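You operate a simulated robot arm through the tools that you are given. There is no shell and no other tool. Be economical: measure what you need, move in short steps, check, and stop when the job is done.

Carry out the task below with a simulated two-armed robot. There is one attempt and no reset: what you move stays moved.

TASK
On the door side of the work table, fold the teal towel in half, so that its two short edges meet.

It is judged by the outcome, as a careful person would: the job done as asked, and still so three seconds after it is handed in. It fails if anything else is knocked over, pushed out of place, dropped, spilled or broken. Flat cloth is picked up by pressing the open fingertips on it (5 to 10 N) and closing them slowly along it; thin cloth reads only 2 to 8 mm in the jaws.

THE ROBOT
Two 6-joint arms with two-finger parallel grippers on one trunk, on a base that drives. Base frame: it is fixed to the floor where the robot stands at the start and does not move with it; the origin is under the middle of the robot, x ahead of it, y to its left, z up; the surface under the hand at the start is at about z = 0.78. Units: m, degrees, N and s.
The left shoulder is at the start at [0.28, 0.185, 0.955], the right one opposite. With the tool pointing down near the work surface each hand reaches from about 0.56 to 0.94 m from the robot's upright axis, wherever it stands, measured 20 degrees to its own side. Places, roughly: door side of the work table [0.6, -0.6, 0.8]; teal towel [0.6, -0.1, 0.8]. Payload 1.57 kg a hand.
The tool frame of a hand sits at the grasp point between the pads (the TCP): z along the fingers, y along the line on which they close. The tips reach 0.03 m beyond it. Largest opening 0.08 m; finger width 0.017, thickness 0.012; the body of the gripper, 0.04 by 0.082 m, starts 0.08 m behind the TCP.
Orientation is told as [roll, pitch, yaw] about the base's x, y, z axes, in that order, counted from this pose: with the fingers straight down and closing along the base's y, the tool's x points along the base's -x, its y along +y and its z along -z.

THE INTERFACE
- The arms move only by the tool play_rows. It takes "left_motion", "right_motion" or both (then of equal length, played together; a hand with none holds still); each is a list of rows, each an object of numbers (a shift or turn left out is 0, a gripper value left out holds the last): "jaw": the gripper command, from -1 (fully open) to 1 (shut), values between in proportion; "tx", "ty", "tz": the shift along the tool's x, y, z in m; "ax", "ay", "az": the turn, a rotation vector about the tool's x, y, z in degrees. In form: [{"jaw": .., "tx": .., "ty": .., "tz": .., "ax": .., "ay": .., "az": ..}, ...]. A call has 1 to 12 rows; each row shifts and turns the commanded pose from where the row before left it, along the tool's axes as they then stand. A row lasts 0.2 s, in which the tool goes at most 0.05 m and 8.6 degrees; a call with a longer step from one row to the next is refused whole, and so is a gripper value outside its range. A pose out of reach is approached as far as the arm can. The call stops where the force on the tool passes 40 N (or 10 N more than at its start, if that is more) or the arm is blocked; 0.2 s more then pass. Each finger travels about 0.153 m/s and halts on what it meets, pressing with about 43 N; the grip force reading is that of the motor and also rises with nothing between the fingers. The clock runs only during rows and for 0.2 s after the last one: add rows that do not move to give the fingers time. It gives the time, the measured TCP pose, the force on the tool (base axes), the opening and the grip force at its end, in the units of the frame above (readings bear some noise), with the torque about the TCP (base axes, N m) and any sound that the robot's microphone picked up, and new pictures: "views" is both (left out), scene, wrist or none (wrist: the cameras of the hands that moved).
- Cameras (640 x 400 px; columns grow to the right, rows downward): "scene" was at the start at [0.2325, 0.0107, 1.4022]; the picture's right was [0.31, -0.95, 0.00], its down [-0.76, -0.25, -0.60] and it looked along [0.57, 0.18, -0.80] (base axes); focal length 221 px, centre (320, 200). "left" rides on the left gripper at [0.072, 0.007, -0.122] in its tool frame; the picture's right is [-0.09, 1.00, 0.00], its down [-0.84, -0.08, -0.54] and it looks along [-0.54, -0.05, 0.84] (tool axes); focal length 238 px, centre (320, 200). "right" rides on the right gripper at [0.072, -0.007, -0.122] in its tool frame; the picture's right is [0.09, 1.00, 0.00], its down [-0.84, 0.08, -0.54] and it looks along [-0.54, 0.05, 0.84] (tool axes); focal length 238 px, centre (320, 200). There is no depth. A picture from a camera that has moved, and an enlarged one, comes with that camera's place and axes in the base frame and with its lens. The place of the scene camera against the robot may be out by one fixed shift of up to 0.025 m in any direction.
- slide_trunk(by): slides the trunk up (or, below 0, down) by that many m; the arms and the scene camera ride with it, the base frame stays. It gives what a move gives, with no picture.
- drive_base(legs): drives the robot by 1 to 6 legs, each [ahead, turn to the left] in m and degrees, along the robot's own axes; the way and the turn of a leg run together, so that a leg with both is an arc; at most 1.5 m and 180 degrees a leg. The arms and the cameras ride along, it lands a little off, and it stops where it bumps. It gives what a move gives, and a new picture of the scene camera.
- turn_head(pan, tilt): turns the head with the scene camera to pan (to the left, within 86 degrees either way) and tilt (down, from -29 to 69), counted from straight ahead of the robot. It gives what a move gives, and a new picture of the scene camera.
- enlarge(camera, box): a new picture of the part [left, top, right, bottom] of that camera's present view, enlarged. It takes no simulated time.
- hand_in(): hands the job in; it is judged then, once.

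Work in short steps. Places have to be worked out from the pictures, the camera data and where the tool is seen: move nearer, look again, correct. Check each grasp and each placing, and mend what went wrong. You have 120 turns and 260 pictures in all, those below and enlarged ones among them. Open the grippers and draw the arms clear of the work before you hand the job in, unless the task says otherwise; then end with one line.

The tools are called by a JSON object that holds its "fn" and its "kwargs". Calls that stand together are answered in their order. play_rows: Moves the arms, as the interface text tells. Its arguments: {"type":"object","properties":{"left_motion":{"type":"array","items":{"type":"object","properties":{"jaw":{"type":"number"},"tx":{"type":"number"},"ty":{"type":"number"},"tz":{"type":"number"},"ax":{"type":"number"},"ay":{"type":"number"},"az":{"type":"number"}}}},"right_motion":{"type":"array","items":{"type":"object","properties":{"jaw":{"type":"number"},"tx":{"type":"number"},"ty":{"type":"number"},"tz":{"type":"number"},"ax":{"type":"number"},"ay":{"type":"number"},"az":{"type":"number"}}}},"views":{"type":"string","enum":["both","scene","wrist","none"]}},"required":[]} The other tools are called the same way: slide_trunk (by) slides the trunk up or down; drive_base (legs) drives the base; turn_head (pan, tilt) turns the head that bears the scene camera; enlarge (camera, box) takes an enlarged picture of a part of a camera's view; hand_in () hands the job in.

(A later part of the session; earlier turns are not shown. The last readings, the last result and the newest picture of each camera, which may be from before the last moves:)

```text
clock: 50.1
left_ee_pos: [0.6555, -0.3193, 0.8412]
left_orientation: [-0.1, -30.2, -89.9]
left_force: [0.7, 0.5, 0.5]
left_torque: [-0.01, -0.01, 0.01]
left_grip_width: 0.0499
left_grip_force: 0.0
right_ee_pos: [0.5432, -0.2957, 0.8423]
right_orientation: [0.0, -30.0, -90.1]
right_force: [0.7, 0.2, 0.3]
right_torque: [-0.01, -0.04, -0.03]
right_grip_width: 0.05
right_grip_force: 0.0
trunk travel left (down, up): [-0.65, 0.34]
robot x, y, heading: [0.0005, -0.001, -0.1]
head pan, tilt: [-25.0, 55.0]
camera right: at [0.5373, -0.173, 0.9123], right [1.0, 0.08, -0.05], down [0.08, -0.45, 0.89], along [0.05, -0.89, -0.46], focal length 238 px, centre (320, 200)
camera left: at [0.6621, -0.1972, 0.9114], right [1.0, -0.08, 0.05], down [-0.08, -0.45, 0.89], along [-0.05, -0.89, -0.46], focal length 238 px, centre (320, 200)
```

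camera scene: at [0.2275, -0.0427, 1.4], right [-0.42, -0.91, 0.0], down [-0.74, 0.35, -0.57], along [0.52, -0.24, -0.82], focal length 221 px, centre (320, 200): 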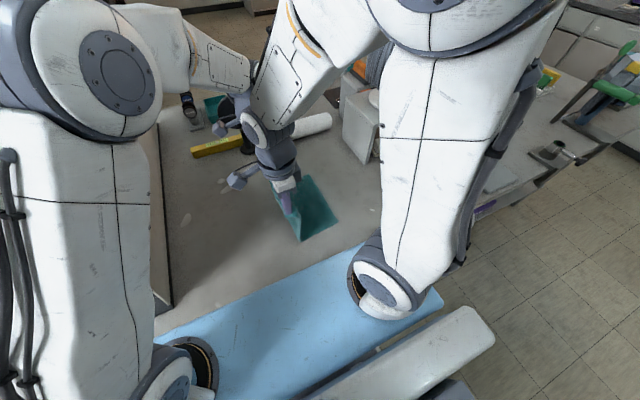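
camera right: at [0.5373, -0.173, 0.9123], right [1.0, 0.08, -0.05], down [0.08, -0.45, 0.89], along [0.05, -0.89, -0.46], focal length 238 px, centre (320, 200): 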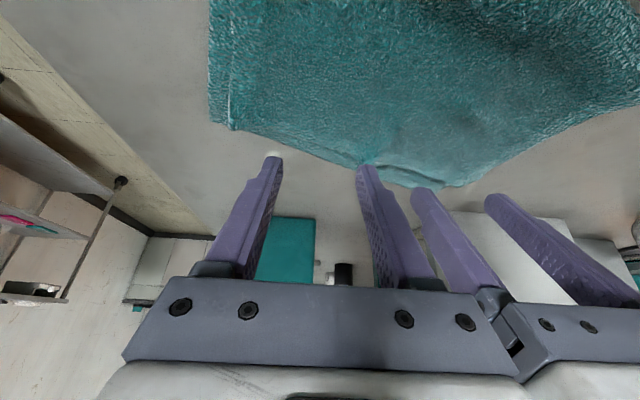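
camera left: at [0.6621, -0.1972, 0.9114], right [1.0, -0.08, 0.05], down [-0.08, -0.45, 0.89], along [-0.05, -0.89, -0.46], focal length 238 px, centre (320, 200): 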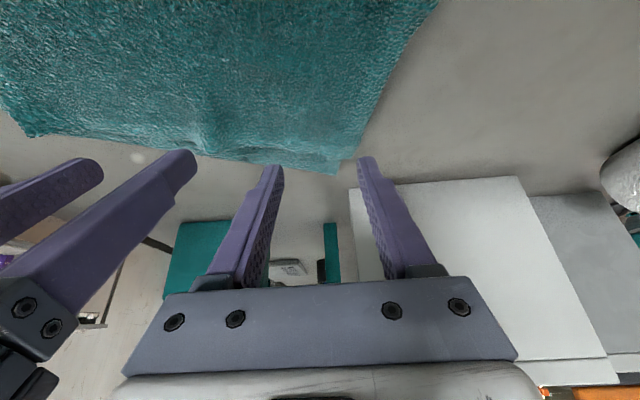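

Unrolled nicely. I'll raise both hands, unroll the wrists and move left to look at the fold from above.

{"fn": "play_rows", "kwargs": {"left_motion": [{"tx": -0.02, "tz": -0.0346}, {"tx": -0.02, "tz": -0.0346}, {"tx": -0.015, "tz": -0.026}, {"ay": 7.5, "tx": 0.025}, {"ay": 7.5, "tx": 0.025}, {"ay": 7.5, "tx": 0.03}, {"ay": 7.5, "tx": 0.03}, {"tx": 0.03}, {}], "right_motion": [{"tx": -0.02, "tz": -0.0346}, {"tx": -0.02, "tz": -0.0346}, {"tx": -0.015, "tz": -0.026}, {"ay": 7.5, "tx": 0.025}, {"ay": 7.5, "tx": 0.025}, {"ay": 7.5, "tx": 0.03}, {"ay": 7.5, "tx": 0.03}, {"tx": 0.03}, {}], "views": "wrist"}}

```text
clock: 52.1
left_ee_pos: [0.6538, -0.1857, 0.9145]
left_orientation: [-0.1, -0.1, -90.0]
left_force: [-0.3, -0.5, 1.1]
left_torque: [-0.03, 0.0, 0.01]
left_grip_width: 0.0499
left_grip_force: 0.1
right_ee_pos: [0.5412, -0.1595, 0.918]
right_orientation: [-0.1, -0.1, -90.0]
right_force: [0.1, 1.0, 0.2]
right_torque: [0.01, -0.04, 0.0]
right_grip_width: 0.0502
right_grip_force: 0.0
trunk travel left (down, up): [-0.65, 0.34]
robot x, y, heading: [0.0015, -0.0022, -0.1]
head pan, tilt: [-25.0, 55.0]
camera right: at [0.536, -0.0887, 1.0407], right [1.0, 0.09, 0.0], down [0.08, -0.84, 0.54], along [0.05, -0.54, -0.84], focal length 238 px, centre (320, 200)
camera left: at [0.6605, -0.1145, 1.0377], right [1.0, -0.09, 0.0], down [-0.08, -0.84, 0.54], along [-0.05, -0.54, -0.84], focal length 238 px, centre (320, 200)
```

right: 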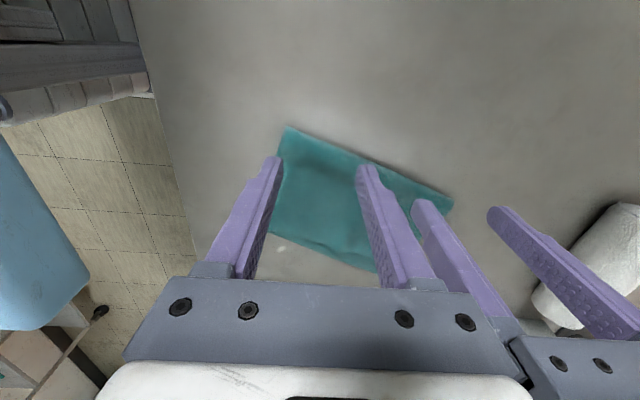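
left: 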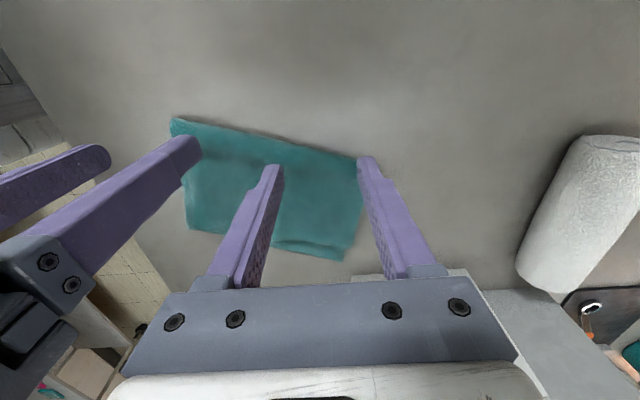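

Looks good. I'll move both hands further left and up for an unobstructed view.

{"fn": "play_rows", "kwargs": {"left_motion": [{"tx": 0.04, "tz": -0.02}, {"tx": 0.04, "tz": -0.02}, {"tx": 0.04, "tz": -0.02}, {"tx": 0.04}, {"tx": 0.04}, {}], "right_motion": [{"tz": -0.02}, {"tz": -0.02}, {"tx": 0.015}, {"tx": 0.02}, {"tx": 0.02}, {}], "views": "none"}}

{"fn": "enlarge", "kwargs": {"camera": "right", "box": [200, 100, 480, 290]}}

{"fn": "enlarge", "kwargs": {"camera": "left", "box": [120, 120, 420, 320]}}

```text
clock: 53.5
left_ee_pos: [0.6558, 0.0148, 0.9752]
left_orientation: [0.0, -0.2, -90.1]
left_force: [-0.5, 0.0, 0.3]
left_torque: [-0.03, 0.0, 0.02]
left_grip_width: 0.05
left_grip_force: 0.0
right_ee_pos: [0.5419, -0.105, 0.9575]
right_orientation: [0.0, 0.0, -90.0]
right_force: [0.5, 0.2, -0.7]
right_torque: [0.01, -0.05, 0.0]
right_grip_width: 0.0499
right_grip_force: 0.0
trunk travel left (down, up): [-0.65, 0.34]
robot x, y, heading: [-0.0016, -0.0013, -0.1]
head pan, tilt: [-25.0, 55.0]
```

```text
2.11 times, centred on (340, 195) of right
camera zoom: at [0.5355, -0.0343, 1.0801], right [1.0, 0.09, 0.0], down [0.08, -0.84, 0.54], along [0.05, -0.54, -0.84], focal length 502 px, centre (278, 210)
```

zoom: 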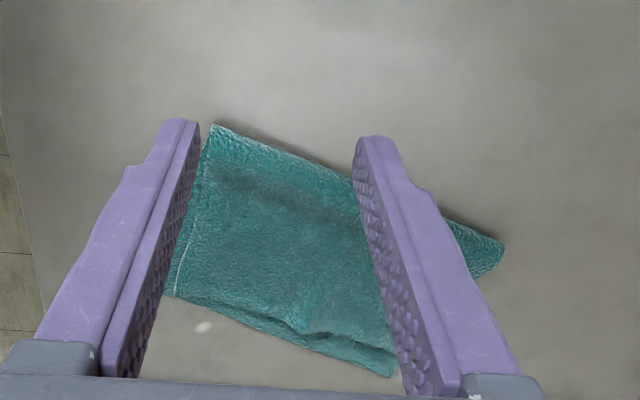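

```text
2.00 times, centred on (270, 220) of left
camera zoom: at [0.6621, 0.0855, 1.0982], right [1.0, -0.09, 0.0], down [-0.08, -0.84, 0.54], along [-0.05, -0.54, -0.84], focal length 477 px, centre (420, 160)
```

zoom: 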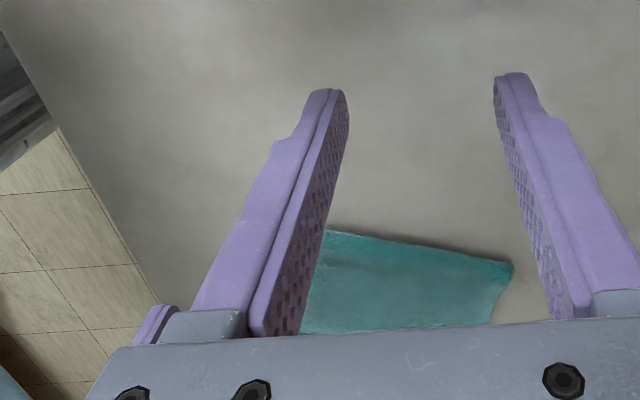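

There's a small gap between top and bottom edges toward the far side. I'll centre the right camera on the edge with jaws open to measure it.

{"fn": "play_rows", "kwargs": {"right_motion": [{"jaw": -1, "ty": 0.025, "tx": -0.02}, {"ty": 0.025, "tx": -0.02, "tz": -0.02}, {"tx": -0.03}, {"ty": 0.005, "tx": -0.03}, {}], "views": "none"}}

{"fn": "enlarge", "kwargs": {"camera": "right", "box": [180, 60, 460, 240]}}

```text
clock: 54.7
left_ee_pos: [0.6564, 0.0132, 0.9755]
left_orientation: [0.1, -0.1, -89.9]
left_force: [0.9, 0.3, -0.2]
left_torque: [0.0, 0.03, -0.03]
left_grip_width: 0.0498
left_grip_force: 0.2
right_ee_pos: [0.5954, -0.2073, 0.9763]
right_orientation: [0.0, 0.0, -90.0]
right_force: [0.2, 0.8, 1.0]
right_torque: [-0.02, -0.01, -0.01]
right_grip_width: 0.08
right_grip_force: 0.1
trunk travel left (down, up): [-0.65, 0.34]
robot x, y, heading: [0.0005, -0.0008, -0.1]
head pan, tilt: [-25.0, 55.0]
```

```text
2.22 times, centred on (320, 150) of right
camera zoom: at [0.5892, -0.1355, 1.0996], right [1.0, 0.09, 0.0], down [0.08, -0.84, 0.54], along [0.05, -0.54, -0.84], focal length 530 px, centre (320, 311)
```

zoom: 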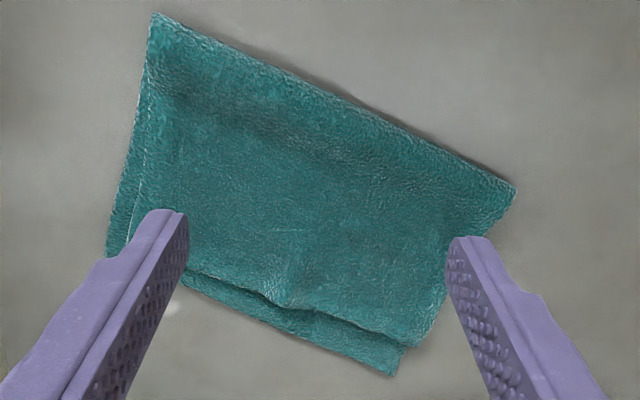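

The top edge is short by ~1.5 cm (near) to 3 cm (far). I'll pinch only the top layer near its edge with both hands (tilted 30°) and slide it that much to the right. First I position above it.

{"fn": "play_rows", "kwargs": {"left_motion": [{"tx": -0.04, "ty": -0.006, "jaw": 0.1}, {"tx": -0.04, "ty": -0.006}, {"tx": -0.04}, {"tx": -0.04}, {"tx": -0.04}, {"tx": -0.04}, {"tx": -0.04}, {"tx": -0.041}, {"ay": -7.5}, {"ay": -7.5}, {"ay": -7.5}, {"ay": -7.5}], "right_motion": [{"ty": -0.0224, "tx": -0.018, "jaw": 0.1}, {"ty": -0.0224, "tx": -0.018}, {"ty": -0.0224, "tx": -0.018}, {"tx": -0.02}, {"ay": -7.5}, {"ay": -7.5}, {"ay": -7.5}, {"ay": -7.5}, {}, {}, {}, {}], "views": "wrist"}}

```text
clock: 57.3
left_ee_pos: [0.6387, -0.3026, 0.9754]
left_orientation: [0.1, -30.3, -90.2]
left_force: [0.6, -0.3, 0.4]
left_torque: [0.03, 0.02, -0.01]
left_grip_width: 0.0362
left_grip_force: 0.1
left hand out of reach, approached as far as the arm can: row 8
right_ee_pos: [0.5324, -0.2805, 0.978]
right_orientation: [0.3, -30.0, -90.1]
right_force: [-0.3, -0.6, -0.2]
right_torque: [0.02, 0.0, -0.02]
right_grip_width: 0.0359
right_grip_force: 0.0
trunk travel left (down, up): [-0.65, 0.34]
robot x, y, heading: [0.0, -0.0026, -0.1]
head pan, tilt: [-25.0, 55.0]
camera right: at [0.5252, -0.1578, 1.0485], right [1.0, 0.08, -0.04], down [0.08, -0.45, 0.89], along [0.05, -0.89, -0.46], focal length 238 px, centre (320, 200)
camera left: at [0.6451, -0.1808, 1.0454], right [1.0, -0.08, 0.05], down [-0.08, -0.45, 0.89], along [-0.05, -0.89, -0.46], focal length 238 px, centre (320, 200)
```

right: 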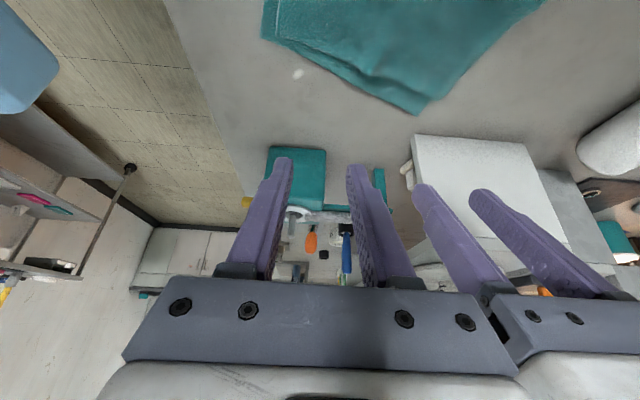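
left: 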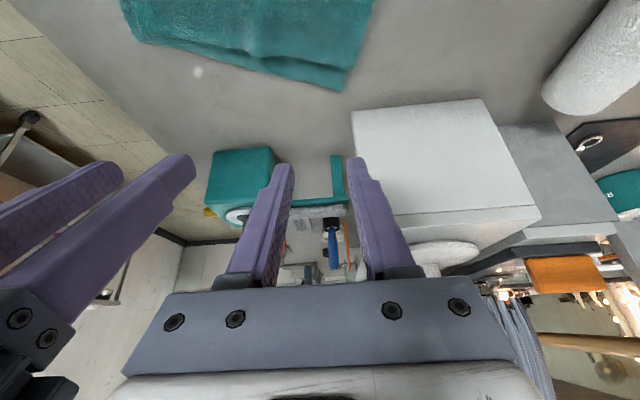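

The box base is at y≈−0.425, clear of the work. I'll lower both hands vertically to just above the towel.

{"fn": "play_rows", "kwargs": {"left_motion": [{"tx": 0.014, "tz": 0.0335, "ty": 0.005}, {"tx": 0.018, "tz": 0.0312}, {"tx": 0.018, "tz": 0.0312}, {"tx": 0.017, "tz": 0.0295}, {}], "right_motion": [{"tx": 0.018, "tz": 0.0312, "ty": -0.002}, {"tx": 0.018, "tz": 0.0312}, {"tx": 0.018, "tz": 0.0312}, {"tx": 0.018, "tz": 0.0312}, {}], "views": "wrist"}}

```text
clock: 58.5
left_ee_pos: [0.6474, -0.3028, 0.8293]
left_orientation: [-0.1, -30.0, -89.5]
left_force: [0.9, 0.9, -0.3]
left_torque: [0.0, -0.02, 0.01]
left_grip_width: 0.0361
left_grip_force: 0.0
right_ee_pos: [0.5307, -0.2797, 0.8347]
right_orientation: [-0.2, -29.9, -90.2]
right_force: [-0.1, -0.5, -0.1]
right_torque: [0.0, 0.01, 0.01]
right_grip_width: 0.0363
right_grip_force: 0.2
trunk travel left (down, up): [-0.65, 0.34]
robot x, y, heading: [-0.0006, -0.0013, 0.1]
head pan, tilt: [-25.0, 55.0]
camera right: at [0.5247, -0.1572, 0.9058], right [1.0, 0.07, -0.05], down [0.08, -0.46, 0.89], along [0.04, -0.89, -0.46], focal length 238 px, centre (320, 200)
camera left: at [0.6536, -0.1811, 0.9001], right [1.0, -0.07, 0.04], down [-0.07, -0.45, 0.89], along [-0.04, -0.89, -0.46], focal length 238 px, centre (320, 200)
```

right: 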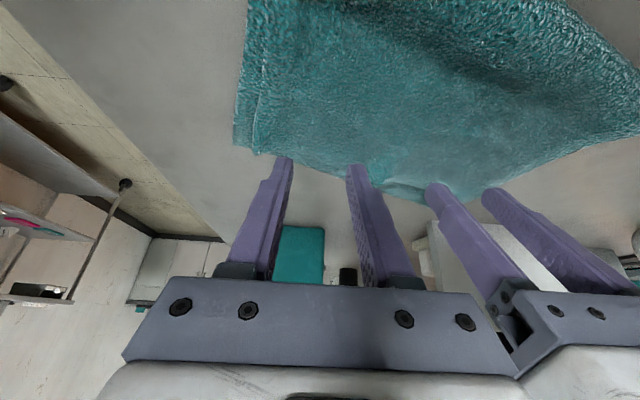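
left: 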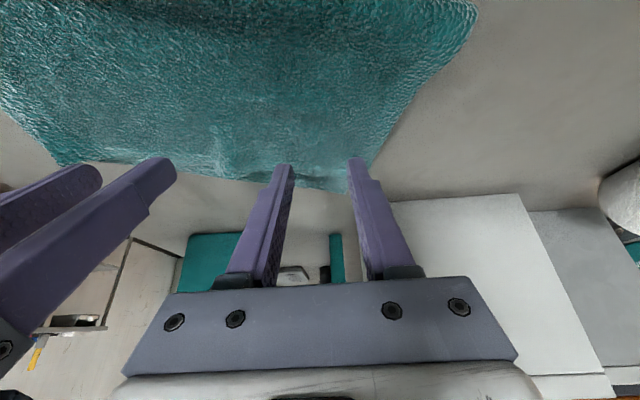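

{"fn": "enlarge", "kwargs": {"camera": "left", "box": [60, 100, 420, 240]}}

{"fn": "enlarge", "kwargs": {"camera": "right", "box": [220, 90, 480, 230]}}

```text
1.78 times, centred on (240, 170) of left
camera zoom: at [0.6536, -0.1811, 0.9001], right [1.0, -0.07, 0.04], down [-0.07, -0.45, 0.89], along [-0.04, -0.89, -0.46], focal length 424 px, centre (462, 253)
```

zoom: 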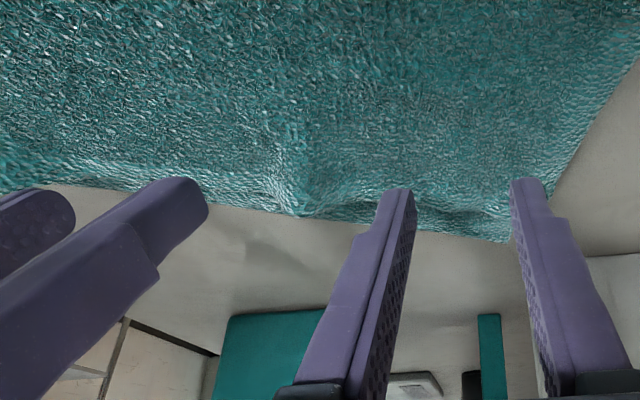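

```text
2.46 times, centred on (350, 160) of right
camera zoom: at [0.5247, -0.1572, 0.9058], right [1.0, 0.07, -0.05], down [0.08, -0.46, 0.89], along [0.04, -0.89, -0.46], focal length 587 px, centre (246, 298)
```

zoom: 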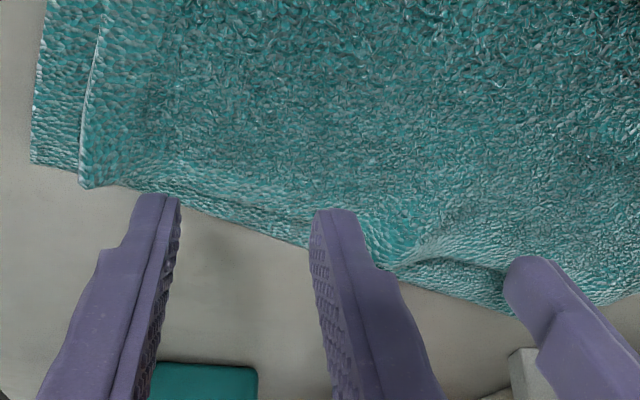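

Near corner is fine (<1 cm); only the far end is short by ~3 cm. I'll pin the near part with the right hand, and press the left tips lightly onto the far top layer.

{"fn": "play_rows", "kwargs": {"left_motion": [{"tx": 0.002, "tz": 0.0035}, {"tx": 0.0015, "tz": 0.0026}, {}], "right_motion": [{"tx": 0.004, "tz": 0.007}, {"tx": 0.0015, "tz": 0.0026}, {}], "views": "none"}}

```text
clock: 59.3
left_ee_pos: [0.6528, -0.3016, 0.8249]
left_orientation: [0.0, -30.1, -89.0]
left_force: [-1.1, -0.2, 0.4]
left_torque: [0.03, 0.03, 0.0]
left_grip_width: 0.0359
left_grip_force: 0.0
right_ee_pos: [0.5327, -0.2796, 0.8305]
right_orientation: [-0.8, -29.9, -89.5]
right_force: [1.5, 0.6, -1.0]
right_torque: [-0.01, 0.04, 0.03]
right_grip_width: 0.0363
right_grip_force: 0.1
right hand out of reach, approached as far as the arm can: row 1, 2
trunk travel left (down, up): [-0.65, 0.34]
robot x, y, heading: [-0.0002, -0.0035, -0.0]
head pan, tilt: [-25.0, 55.0]
```

The wrists seem to touch and the right hand is at its reach limit. I'll draw the right hand up and away, and use the left hand alone.

{"fn": "play_rows", "kwargs": {"right_motion": [{"tx": -0.01, "tz": -0.02}, {"tx": -0.015, "tz": -0.026, "ty": -0.0}, {"tx": 0.01, "tz": -0.03}, {"tx": 0.03, "tz": -0.02}, {"tx": 0.03}, {}], "left_motion": [{}, {}, {}, {"tx": 0.0015, "tz": 0.0026}, {"tx": 0.0015, "tz": 0.0026}, {}], "views": "none"}}

```text
clock: 60.7
left_ee_pos: [0.7055, -0.2543, 0.8164]
left_orientation: [-0.2, -30.1, -82.4]
left_force: [0.0, 0.1, -0.4]
left_torque: [0.01, 0.02, 0.03]
left_grip_width: 0.0362
left_grip_force: 0.1
right_ee_pos: [0.5283, -0.2006, 0.8907]
right_orientation: [-0.9, -30.2, -90.8]
right_force: [-0.6, -0.1, 0.5]
right_torque: [-0.02, -0.02, 0.01]
right_grip_width: 0.0361
right_grip_force: 0.1
trunk travel left (down, up): [-0.65, 0.34]
robot x, y, heading: [-0.0008, 0.0008, -0.1]
head pan, tilt: [-25.0, 55.0]
stopped in row 6 (left hand): the arm was blocked; the commanded pose is now the measured one
```

The arms touched and the left hand was nudged aside. Looking at the state now.

{"fn": "play_rows", "kwargs": {"left_motion": [{"tx": -0.012, "tz": -0.0208}, {"tx": -0.012, "tz": -0.0208}, {"tx": -0.012, "tz": -0.0208}, {}], "views": "both"}}

```text
clock: 61.7
left_ee_pos: [0.7047, -0.2551, 0.8905]
left_orientation: [-0.1, -30.1, -82.4]
left_force: [-0.1, -0.2, 0.2]
left_torque: [0.0, 0.03, 0.0]
left_grip_width: 0.0359
left_grip_force: 0.1
right_ee_pos: [0.5294, -0.2001, 0.8908]
right_orientation: [-0.9, -30.2, -90.8]
right_force: [0.5, 0.2, -0.1]
right_torque: [0.02, -0.04, 0.0]
right_grip_width: 0.0361
right_grip_force: 0.0
trunk travel left (down, up): [-0.65, 0.34]
robot x, y, heading: [0.0012, 0.0011, -0.2]
head pan, tilt: [-25.0, 55.0]
camera scene: at [0.2275, -0.0425, 1.4], right [-0.42, -0.91, 0.0], down [-0.74, 0.35, -0.57], along [0.52, -0.24, -0.82], focal length 221 px, centre (320, 200)
camera left: at [0.6956, -0.1328, 0.9609], right [1.0, 0.05, 0.04], down [-0.02, -0.46, 0.89], along [0.07, -0.89, -0.46], focal length 238 px, centre (320, 200)
```

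scene: 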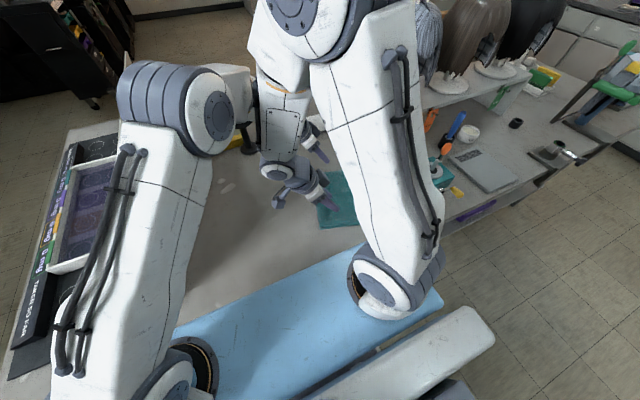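
left: 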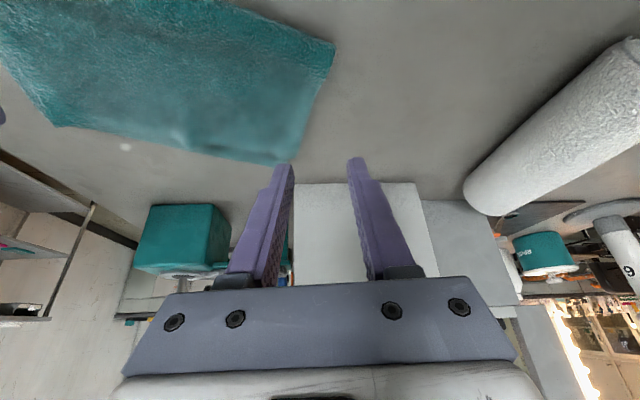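

Nothing disturbed. I'll retract the left hand well to the left, so that the right hand alone can work the far end.

{"fn": "play_rows", "kwargs": {"left_motion": [{"tx": 0.02, "tz": -0.02, "ay": 7.5}, {"tx": 0.03, "tz": -0.02, "ay": 7.5}, {"tx": 0.04, "tz": -0.01, "ay": 7.5}, {"tx": 0.045, "ay": 7.5}, {"tx": 0.048}, {"tx": 0.048}, {"tx": 0.048}, {"tx": 0.048}, {"tx": 0.04}, {}], "views": "none"}}

{"fn": "play_rows", "kwargs": {"right_motion": [{"tz": -0.02, "ay": 7.5, "ty": 0.02}, {"tz": -0.02, "ay": 7.5, "ty": 0.03}, {"ay": 7.5, "ty": 0.03}, {"ay": 7.5, "ty": 0.03}, {"ty": 0.01}, {}], "views": "wrist"}}

{"fn": "enlarge", "kwargs": {"camera": "right", "box": [100, 60, 480, 290]}}

```text
clock: 63.7
left_ee_pos: [0.6587, 0.1131, 0.8988]
left_orientation: [0.2, -0.5, -82.5]
left_force: [-0.7, -4.6, -0.3]
left_torque: [0.56, -0.1, 0.13]
left_grip_width: 0.036
left_grip_force: 0.0
right_ee_pos: [0.5286, -0.2018, 0.892]
right_orientation: [-0.8, -30.2, -90.9]
right_force: [0.3, -0.3, 0.1]
right_torque: [-0.02, -0.03, 0.04]
right_grip_width: 0.0359
right_grip_force: 0.1
trunk travel left (down, up): [-0.65, 0.34]
robot x, y, heading: [-0.0029, -0.0015, 0.2]
head pan, tilt: [-25.0, 55.0]
stopped in row 10 (left hand): the force on the tool passed its limit at 64 N (the readings are from after the stop); the commanded pose is now the measured one
```

```text
clock: 65.1
left_ee_pos: [0.658, 0.1141, 0.8981]
left_orientation: [0.1, -0.4, -82.4]
left_force: [1.5, -13.5, -0.7]
left_torque: [1.71, 0.23, 0.04]
left_grip_width: 0.036
left_grip_force: 0.1
right_ee_pos: [0.65, -0.1869, 0.924]
right_orientation: [-0.6, -0.2, -91.4]
right_force: [-0.9, 0.0, 1.2]
right_torque: [-0.02, 0.0, 0.0]
right_grip_width: 0.0358
right_grip_force: 0.0
trunk travel left (down, up): [-0.65, 0.34]
robot x, y, heading: [0.0017, -0.0007, -0.0]
head pan, tilt: [-25.0, 55.0]
camera right: at [0.6462, -0.115, 1.0464], right [1.0, 0.07, -0.01], down [0.06, -0.84, 0.54], along [0.03, -0.54, -0.84], focal length 238 px, centre (320, 200)
```

right: 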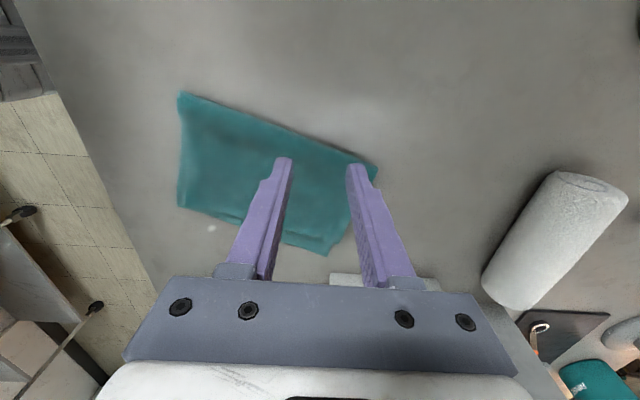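

```text
1.68 times, centred on (290, 175) of right
camera zoom: at [0.6462, -0.115, 1.0464], right [1.0, 0.07, -0.01], down [0.06, -0.84, 0.54], along [0.03, -0.54, -0.84], focal length 401 px, centre (370, 242)
```

zoom: 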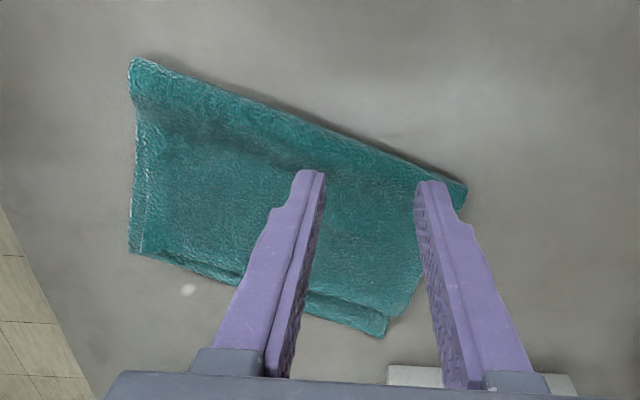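

The left hand's camera bumped the organizer's wall on the left. I'll back off 5 cm to the right and up at once, and check it.

{"fn": "play_rows", "kwargs": {"left_motion": [{"tx": -0.02}, {"tx": -0.03}, {"tz": -0.02}, {"tz": -0.03}, {}], "views": "none"}}

{"fn": "turn_head", "kwargs": {"pan": 17.9, "tilt": 53.2}}

```text
clock: 66.3
left_ee_pos: [0.6643, 0.067, 0.9491]
left_orientation: [0.0, -0.4, -82.5]
left_force: [0.7, -0.4, -0.9]
left_torque: [-0.01, -0.01, 0.0]
left_grip_width: 0.0358
left_grip_force: 0.0
right_ee_pos: [0.6497, -0.1864, 0.9236]
right_orientation: [-0.7, -0.2, -91.3]
right_force: [0.2, -0.5, -0.3]
right_torque: [-0.01, 0.02, -0.01]
right_grip_width: 0.0359
right_grip_force: 0.0
trunk travel left (down, up): [-0.65, 0.34]
robot x, y, heading: [-0.001, -0.0004, -0.1]
head pan, tilt: [-25.0, 55.0]
```

```text
clock: 67.4
left_ee_pos: [0.6649, 0.0676, 0.9481]
left_orientation: [0.1, -0.4, -82.5]
left_force: [-0.6, 0.5, -0.1]
left_torque: [0.0, 0.0, -0.02]
left_grip_width: 0.036
left_grip_force: 0.1
right_ee_pos: [0.6498, -0.1867, 0.923]
right_orientation: [-0.7, -0.1, -91.3]
right_force: [0.7, 0.1, -0.1]
right_torque: [-0.04, 0.01, -0.03]
right_grip_width: 0.0362
right_grip_force: 0.1
trunk travel left (down, up): [-0.65, 0.34]
robot x, y, heading: [-0.0001, -0.0005, -0.1]
head pan, tilt: [17.9, 53.2]
camera scene: at [0.2326, 0.0103, 1.4023], right [0.31, -0.95, 0.0], down [-0.76, -0.24, -0.6], along [0.57, 0.18, -0.8], focal length 221 px, centre (320, 200)
```

scene: 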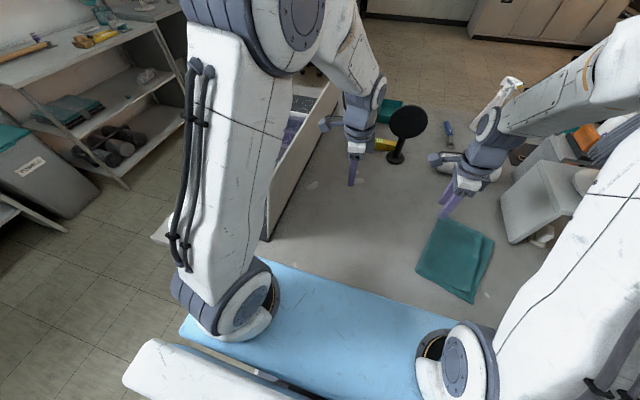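

The organizer appears unmoved. Now the right hand: align its closing direction with the towel's edge and go above the far top edge, near (.657,−.318).

{"fn": "play_rows", "kwargs": {"right_motion": [{"az": 7}, {"az": 7}, {"az": 6}, {"tx": -0.03, "ty": 0.0134, "tz": 0.02}, {"tx": -0.03, "ty": 0.0134, "tz": 0.02}, {"tx": -0.03, "ty": 0.0134, "tz": 0.022}, {"tx": -0.03, "ty": 0.0134, "tz": 0.022}, {}], "views": "wrist"}}

{"fn": "enlarge", "kwargs": {"camera": "right", "box": [200, 80, 440, 230]}}

```text
clock: 69.2
left_ee_pos: [0.6647, 0.0672, 0.9495]
left_orientation: [0.1, -0.3, -82.6]
left_force: [0.0, -0.3, -0.2]
left_torque: [0.03, -0.02, 0.0]
left_grip_width: 0.0361
left_grip_force: 0.1
right_ee_pos: [0.655, -0.3162, 0.8423]
right_orientation: [-0.6, -0.4, -111.3]
right_force: [-0.2, -1.2, -0.7]
right_torque: [-0.02, -0.01, 0.0]
right_grip_width: 0.0358
right_grip_force: 0.1
trunk travel left (down, up): [-0.65, 0.34]
robot x, y, heading: [-0.0017, -0.0, 0.0]
head pan, tilt: [17.9, 53.2]
camera right: at [0.6775, -0.2486, 0.9641], right [0.96, -0.28, -0.01], down [-0.22, -0.81, 0.55], along [-0.16, -0.52, -0.84], focal length 238 px, centre (320, 200)
```

right: 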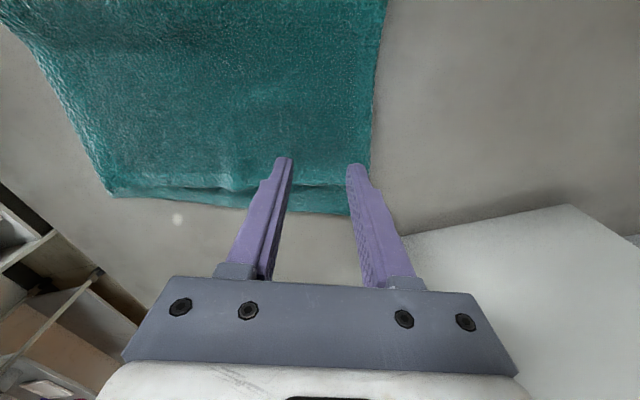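

```text
2.67 times, centred on (320, 155) of right
camera zoom: at [0.6775, -0.2486, 0.9641], right [0.96, -0.28, -0.01], down [-0.22, -0.81, 0.55], along [-0.16, -0.52, -0.84], focal length 636 px, centre (320, 320)
```

zoom: 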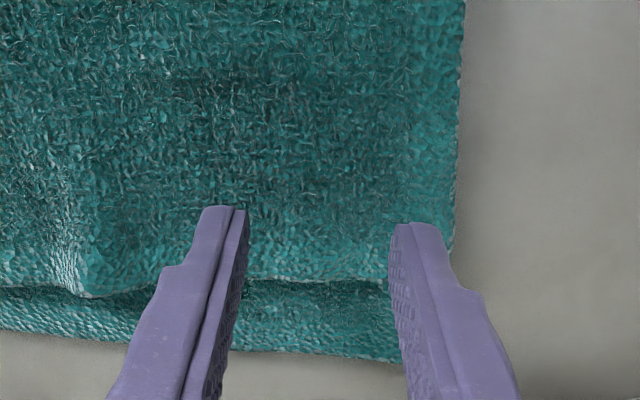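

Clear view: the top is ~2.7 cm short and ~1.5 cm too far out sideways here. I'll lower to light contact.

{"fn": "play_rows", "kwargs": {"right_motion": [{"tz": 0.008, "tx": -0.005}, {"tz": 0.006}, {"tz": 0.003}, {}], "views": "none"}}

```text
clock: 70.2
left_ee_pos: [0.6641, 0.068, 0.949]
left_orientation: [0.1, -0.4, -82.5]
left_force: [0.5, -0.5, -0.4]
left_torque: [0.01, -0.03, 0.0]
left_grip_width: 0.0361
left_grip_force: 0.1
right_ee_pos: [0.6533, -0.3223, 0.8264]
right_orientation: [-0.5, -0.4, -111.3]
right_force: [0.3, 0.4, 0.1]
right_torque: [-0.04, -0.01, -0.01]
right_grip_width: 0.0359
right_grip_force: 0.1
trunk travel left (down, up): [-0.65, 0.34]
robot x, y, heading: [0.0037, -0.0007, -0.1]
head pan, tilt: [17.9, 53.2]
```

{"fn": "play_rows", "kwargs": {"right_motion": [{"tz": 0.004}, {"tz": 0.002}, {}], "views": "none"}}

```text
clock: 71.0
left_ee_pos: [0.6635, 0.0686, 0.9492]
left_orientation: [0.1, -0.5, -82.5]
left_force: [0.4, 0.2, -0.1]
left_torque: [-0.03, 0.01, 0.03]
left_grip_width: 0.0361
left_grip_force: 0.0
right_ee_pos: [0.6538, -0.3217, 0.8177]
right_orientation: [-0.6, -0.4, -111.2]
right_force: [0.0, 0.5, 0.6]
right_torque: [-0.02, 0.03, -0.04]
right_grip_width: 0.0361
right_grip_force: 0.0
trunk travel left (down, up): [-0.65, 0.34]
robot x, y, heading: [0.0037, -0.0007, -0.4]
head pan, tilt: [17.9, 53.2]
```

Contact is just beginning (0.6 N); I'll press 2 mm more.

{"fn": "play_rows", "kwargs": {"right_motion": [{"tz": 0.002}, {}, {}], "views": "none"}}

```text
clock: 71.8
left_ee_pos: [0.6647, 0.0674, 0.9479]
left_orientation: [0.1, -0.4, -82.5]
left_force: [0.5, -0.3, 1.1]
left_torque: [-0.01, 0.01, -0.01]
left_grip_width: 0.0361
left_grip_force: 0.0
right_ee_pos: [0.6533, -0.3219, 0.8169]
right_orientation: [-0.5, -0.4, -111.3]
right_force: [-0.4, 1.3, 5.9]
right_torque: [0.04, -0.05, 0.05]
right_grip_width: 0.0357
right_grip_force: 0.2
trunk travel left (down, up): [-0.65, 0.34]
robot x, y, heading: [-0.0001, -0.0017, -0.2]
head pan, tilt: [17.9, 53.2]
```

5.9 N, good. Backing off 0.7 mm to favour the top layer, then closing slowly.

{"fn": "play_rows", "kwargs": {"right_motion": [{"tz": -0.0007}, {"jaw": 0.25}, {"jaw": 0.35}, {"jaw": 0.45}, {"jaw": 0.55}, {"jaw": 0.65}, {"jaw": 0.75}, {"jaw": 0.85}, {"jaw": 1.0}, {}, {"tz": -0.006}, {}], "views": "wrist"}}

{"fn": "enlarge", "kwargs": {"camera": "right", "box": [200, 80, 440, 230]}}

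```text
clock: 74.4
left_ee_pos: [0.6645, 0.0667, 0.9486]
left_orientation: [0.1, -0.4, -82.4]
left_force: [-0.8, -0.8, 0.5]
left_torque: [-0.01, 0.02, -0.01]
left_grip_width: 0.0358
left_grip_force: 0.1
right_ee_pos: [0.6529, -0.324, 0.8232]
right_orientation: [-0.6, -0.4, -111.3]
right_force: [0.6, -0.4, 0.4]
right_torque: [-0.03, -0.03, -0.02]
right_grip_width: 0.0074
right_grip_force: 26.8
trunk travel left (down, up): [-0.65, 0.34]
robot x, y, heading: [-0.0018, -0.0022, 0.3]
head pan, tilt: [17.9, 53.2]
camera right: at [0.6747, -0.2531, 0.9456], right [0.96, -0.28, -0.01], down [-0.23, -0.81, 0.55], along [-0.16, -0.52, -0.84], focal length 238 px, centre (320, 200)
```

right: 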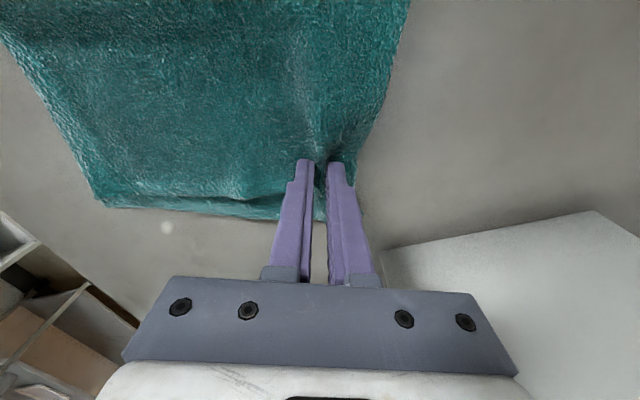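

```text
2.67 times, centred on (320, 155) of right
camera zoom: at [0.6747, -0.2531, 0.9456], right [0.96, -0.28, -0.01], down [-0.23, -0.81, 0.55], along [-0.16, -0.52, -0.84], focal length 636 px, centre (320, 320)
```

zoom: 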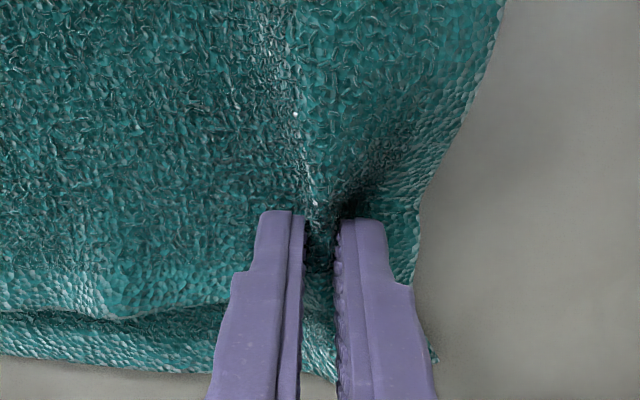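

7.4 mm could mean that both layers are caught. I'll lift 2 cm to see whether the lower layer rises.

{"fn": "play_rows", "kwargs": {"right_motion": [{"tz": -0.012}, {"tz": -0.012}, {}], "views": "wrist"}}

{"fn": "enlarge", "kwargs": {"camera": "right", "box": [200, 80, 440, 230]}}

```text
clock: 75.2
left_ee_pos: [0.6634, 0.0674, 0.9494]
left_orientation: [0.0, -0.4, -82.4]
left_force: [0.0, 0.1, 0.7]
left_torque: [0.01, 0.0, -0.02]
left_grip_width: 0.0362
left_grip_force: 0.1
right_ee_pos: [0.654, -0.3218, 0.8479]
right_orientation: [-0.5, -0.4, -111.3]
right_force: [1.1, 0.6, 0.1]
right_torque: [0.03, 0.0, 0.0]
right_grip_width: 0.0077
right_grip_force: 26.7
trunk travel left (down, up): [-0.65, 0.34]
robot x, y, heading: [-0.0014, 0.0023, -0.2]
head pan, tilt: [17.9, 53.2]
camera right: at [0.6754, -0.2527, 0.9693], right [0.96, -0.28, -0.01], down [-0.23, -0.81, 0.55], along [-0.16, -0.52, -0.84], focal length 238 px, centre (320, 200)
```

right: 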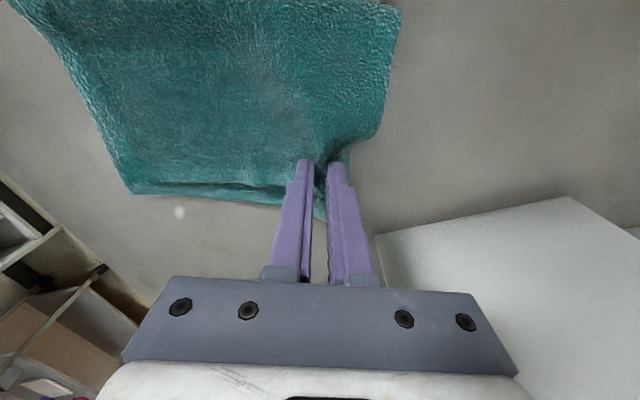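

```text
2.67 times, centred on (320, 155) of right
camera zoom: at [0.6754, -0.2527, 0.9693], right [0.96, -0.28, -0.01], down [-0.23, -0.81, 0.55], along [-0.16, -0.52, -0.84], focal length 636 px, centre (320, 320)
```

zoom: 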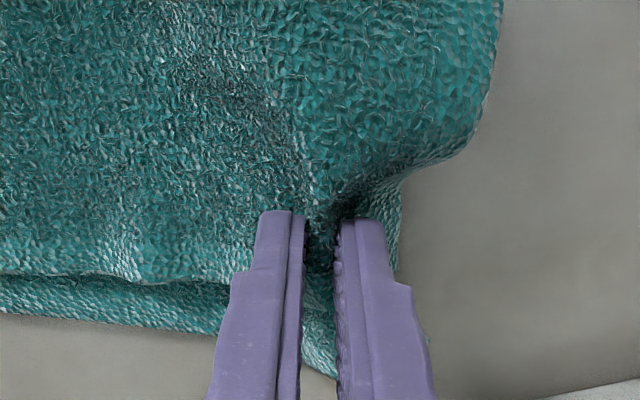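

Both layers were caught. I'll set it back down and release. The top layer overhangs the lower one sideways at the far corner by ~1.5 cm, so there I can pinch the top layer alone.

{"fn": "play_rows", "kwargs": {"right_motion": [{"tz": 0.012}, {"tz": 0.013}, {"jaw": 0.7}, {"jaw": 0.4}, {"jaw": 0.1}, {}, {"tz": -0.025}, {"tz": -0.035, "tx": 0.02}, {"tz": -0.02, "tx": 0.03}, {}], "views": "wrist"}}

{"fn": "enlarge", "kwargs": {"camera": "right", "box": [80, 60, 460, 290]}}

```text
clock: 77.4
left_ee_pos: [0.6651, 0.067, 0.9491]
left_orientation: [0.1, -0.4, -82.6]
left_force: [-0.7, 0.2, -0.9]
left_torque: [0.02, -0.03, 0.05]
left_grip_width: 0.036
left_grip_force: 0.1
right_ee_pos: [0.6734, -0.2725, 0.9003]
right_orientation: [-0.6, -0.4, -111.2]
right_force: [0.8, -0.3, 0.1]
right_torque: [0.03, 0.02, -0.01]
right_grip_width: 0.0359
right_grip_force: 0.1
trunk travel left (down, up): [-0.65, 0.34]
robot x, y, heading: [-0.002, 0.0018, 0.1]
head pan, tilt: [17.9, 53.2]
camera right: at [0.6945, -0.2041, 1.0224], right [0.96, -0.28, -0.01], down [-0.23, -0.81, 0.55], along [-0.16, -0.52, -0.84], focal length 238 px, centre (320, 200)
```

right: 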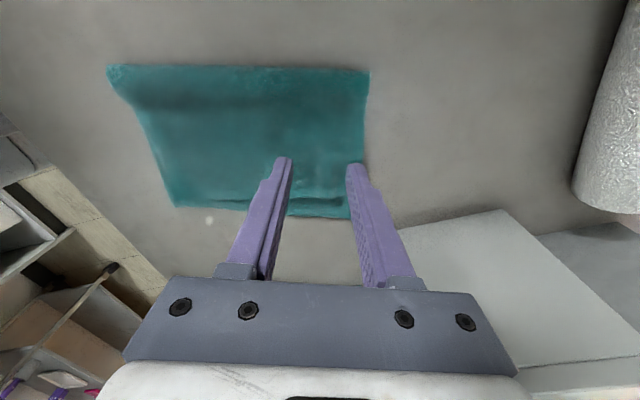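

```text
1.68 times, centred on (270, 175) of right
camera zoom: at [0.6945, -0.2041, 1.0224], right [0.96, -0.28, -0.01], down [-0.23, -0.81, 0.55], along [-0.16, -0.52, -0.84], focal length 401 px, centre (404, 242)
```

zoom: 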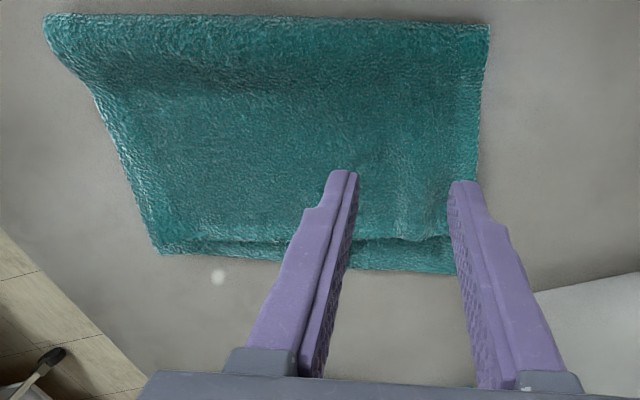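

The gap is ~3 cm at the far side and ~1 cm near. I'll turn the right hand 90° so that it closes along the towel's length, hovering by the far side to inspect the overhang.

{"fn": "play_rows", "kwargs": {"right_motion": [{"az": -8.2}, {"az": -8.2}, {"az": -8.2}, {"az": -8.2}, {"az": -8.2}, {"az": -8.2}, {"az": -8.2}, {"az": -8.2}, {"az": -8.2}, {"az": -8.2}, {"az": -8.0}, {}], "views": "wrist"}}

{"fn": "enlarge", "kwargs": {"camera": "right", "box": [140, 60, 400, 220]}}

```text
clock: 80.0
left_ee_pos: [0.6641, 0.0679, 0.9491]
left_orientation: [0.1, -0.3, -82.4]
left_force: [0.1, -0.5, -0.1]
left_torque: [-0.03, 0.01, -0.01]
left_grip_width: 0.0361
left_grip_force: 0.1
right_ee_pos: [0.6726, -0.2769, 0.9008]
right_orientation: [-0.4, 0.6, -21.2]
right_force: [-0.2, -0.5, -0.2]
right_torque: [-0.01, 0.02, -0.01]
right_grip_width: 0.0358
right_grip_force: 0.1
trunk travel left (down, up): [-0.65, 0.34]
robot x, y, heading: [-0.0038, 0.0017, -0.2]
head pan, tilt: [17.9, 53.2]
camera right: at [0.6044, -0.2563, 1.0248], right [0.27, 0.96, -0.01], down [0.81, -0.23, 0.53], along [0.51, -0.15, -0.85], focal length 238 px, centre (320, 200)
```

right: 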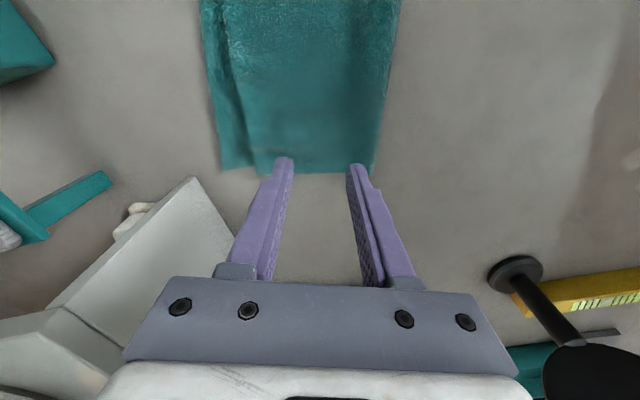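

```text
2.46 times, centred on (270, 140) of right
camera zoom: at [0.6044, -0.2563, 1.0248], right [0.27, 0.96, -0.01], down [0.81, -0.23, 0.53], along [0.51, -0.15, -0.85], focal length 587 px, centre (443, 348)
```

zoom: 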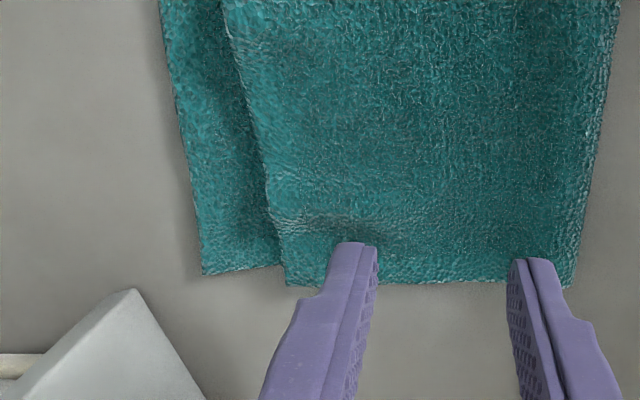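

The lower layer's exposed strip (~3 cm wide at the far right corner) can be pinned. I'll pin it with the right hand's closed tips and drag the top layer right with the left hand's fingertips. First the right hand goes above the strip.

{"fn": "play_rows", "kwargs": {"right_motion": [{"jaw": 1, "ax": 6}, {"ax": 6}, {"tx": -0.008, "ty": -0.021}, {"tx": -0.008, "ty": -0.021}, {"tx": -0.008, "ty": -0.021}, {"tx": -0.008, "ty": -0.021}, {"tz": 0.02}, {}], "views": "wrist"}}

{"fn": "enlarge", "kwargs": {"camera": "right", "box": [220, 60, 480, 220]}}

```text
clock: 81.8
left_ee_pos: [0.6646, 0.068, 0.948]
left_orientation: [0.1, -0.3, -82.5]
left_force: [1.0, 0.1, -0.5]
left_torque: [-0.01, 0.03, -0.01]
left_grip_width: 0.0362
left_grip_force: 0.1
right_ee_pos: [0.6704, -0.3692, 0.9003]
right_orientation: [-12.4, 0.5, -21.3]
right_force: [0.2, 0.2, -0.2]
right_torque: [0.0, -0.01, -0.01]
right_grip_width: 0.0
right_grip_force: 21.2
trunk travel left (down, up): [-0.65, 0.34]
robot x, y, heading: [-0.001, 0.0008, -0.1]
head pan, tilt: [17.9, 53.2]
camera right: at [0.6116, -0.3252, 1.0219], right [0.27, 0.94, -0.21], down [0.85, -0.13, 0.5], along [0.45, -0.32, -0.84], focal length 238 px, centre (320, 200)
```

right: 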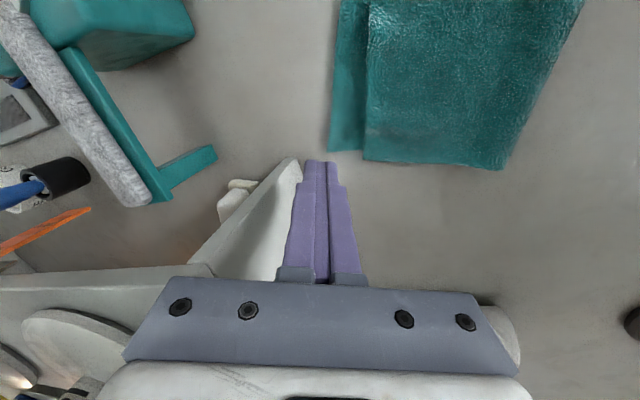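

```text
2.46 times, centred on (350, 140) of right
camera zoom: at [0.6116, -0.3252, 1.0219], right [0.27, 0.94, -0.21], down [0.85, -0.13, 0.5], along [0.45, -0.32, -0.84], focal length 587 px, centre (246, 348)
```

zoom: 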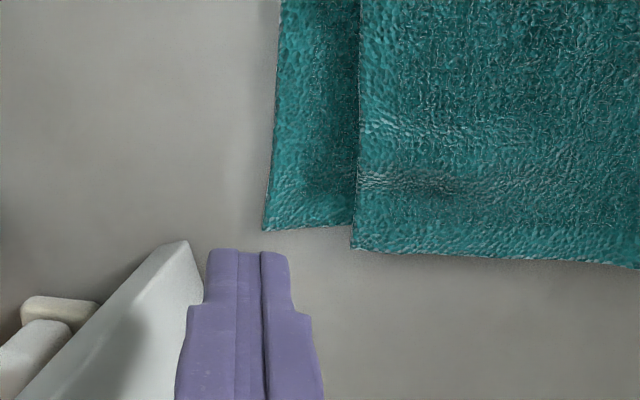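

Position checks out. Lowering the right hand vertically onto the exposed strip.

{"fn": "play_rows", "kwargs": {"right_motion": [{"tz": 0.0235, "ty": 0.005}, {"tz": 0.0235, "ty": 0.005}, {"tz": 0.0235, "ty": 0.005}, {"tz": 0.006, "ty": 0.0013}, {}], "views": "wrist"}}

```text
clock: 83.0
left_ee_pos: [0.6644, 0.0669, 0.9485]
left_orientation: [0.1, -0.4, -82.6]
left_force: [-0.3, -0.2, -0.7]
left_torque: [0.01, 0.01, 0.02]
left_grip_width: 0.0362
left_grip_force: 0.0
right_ee_pos: [0.6694, -0.3683, 0.8219]
right_orientation: [-12.4, 0.6, -21.3]
right_force: [-0.6, -0.1, -0.2]
right_torque: [0.0, 0.03, 0.03]
right_grip_width: 0.0
right_grip_force: 21.0
trunk travel left (down, up): [-0.65, 0.34]
robot x, y, heading: [-0.0009, -0.0017, 0.1]
head pan, tilt: [17.9, 53.2]
camera right: at [0.6107, -0.3246, 0.9442], right [0.27, 0.94, -0.21], down [0.85, -0.13, 0.5], along [0.45, -0.32, -0.84], focal length 238 px, centre (320, 200)
```

right: 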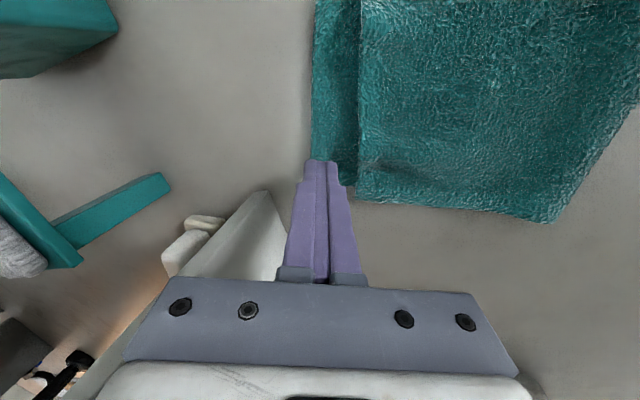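

The tip is right over the strip. Pressing down to ~10–15 N.

{"fn": "play_rows", "kwargs": {"right_motion": [{"tz": 0.004, "ty": 0.001}, {"tz": 0.003, "ty": 0.0006}, {}], "views": "none"}}

```text
clock: 83.8
left_ee_pos: [0.6647, 0.0678, 0.9485]
left_orientation: [0.1, -0.4, -82.4]
left_force: [0.4, 0.6, -1.1]
left_torque: [-0.01, 0.02, 0.0]
left_grip_width: 0.0359
left_grip_force: 0.1
right_ee_pos: [0.6699, -0.3678, 0.8159]
right_orientation: [-12.4, 0.5, -21.3]
right_force: [-0.3, 1.1, 2.2]
right_torque: [0.0, 0.04, 0.03]
right_grip_width: 0.0
right_grip_force: 21.6
trunk travel left (down, up): [-0.65, 0.34]
robot x, y, heading: [-0.0017, 0.0033, 0.0]
head pan, tilt: [17.9, 53.2]
```

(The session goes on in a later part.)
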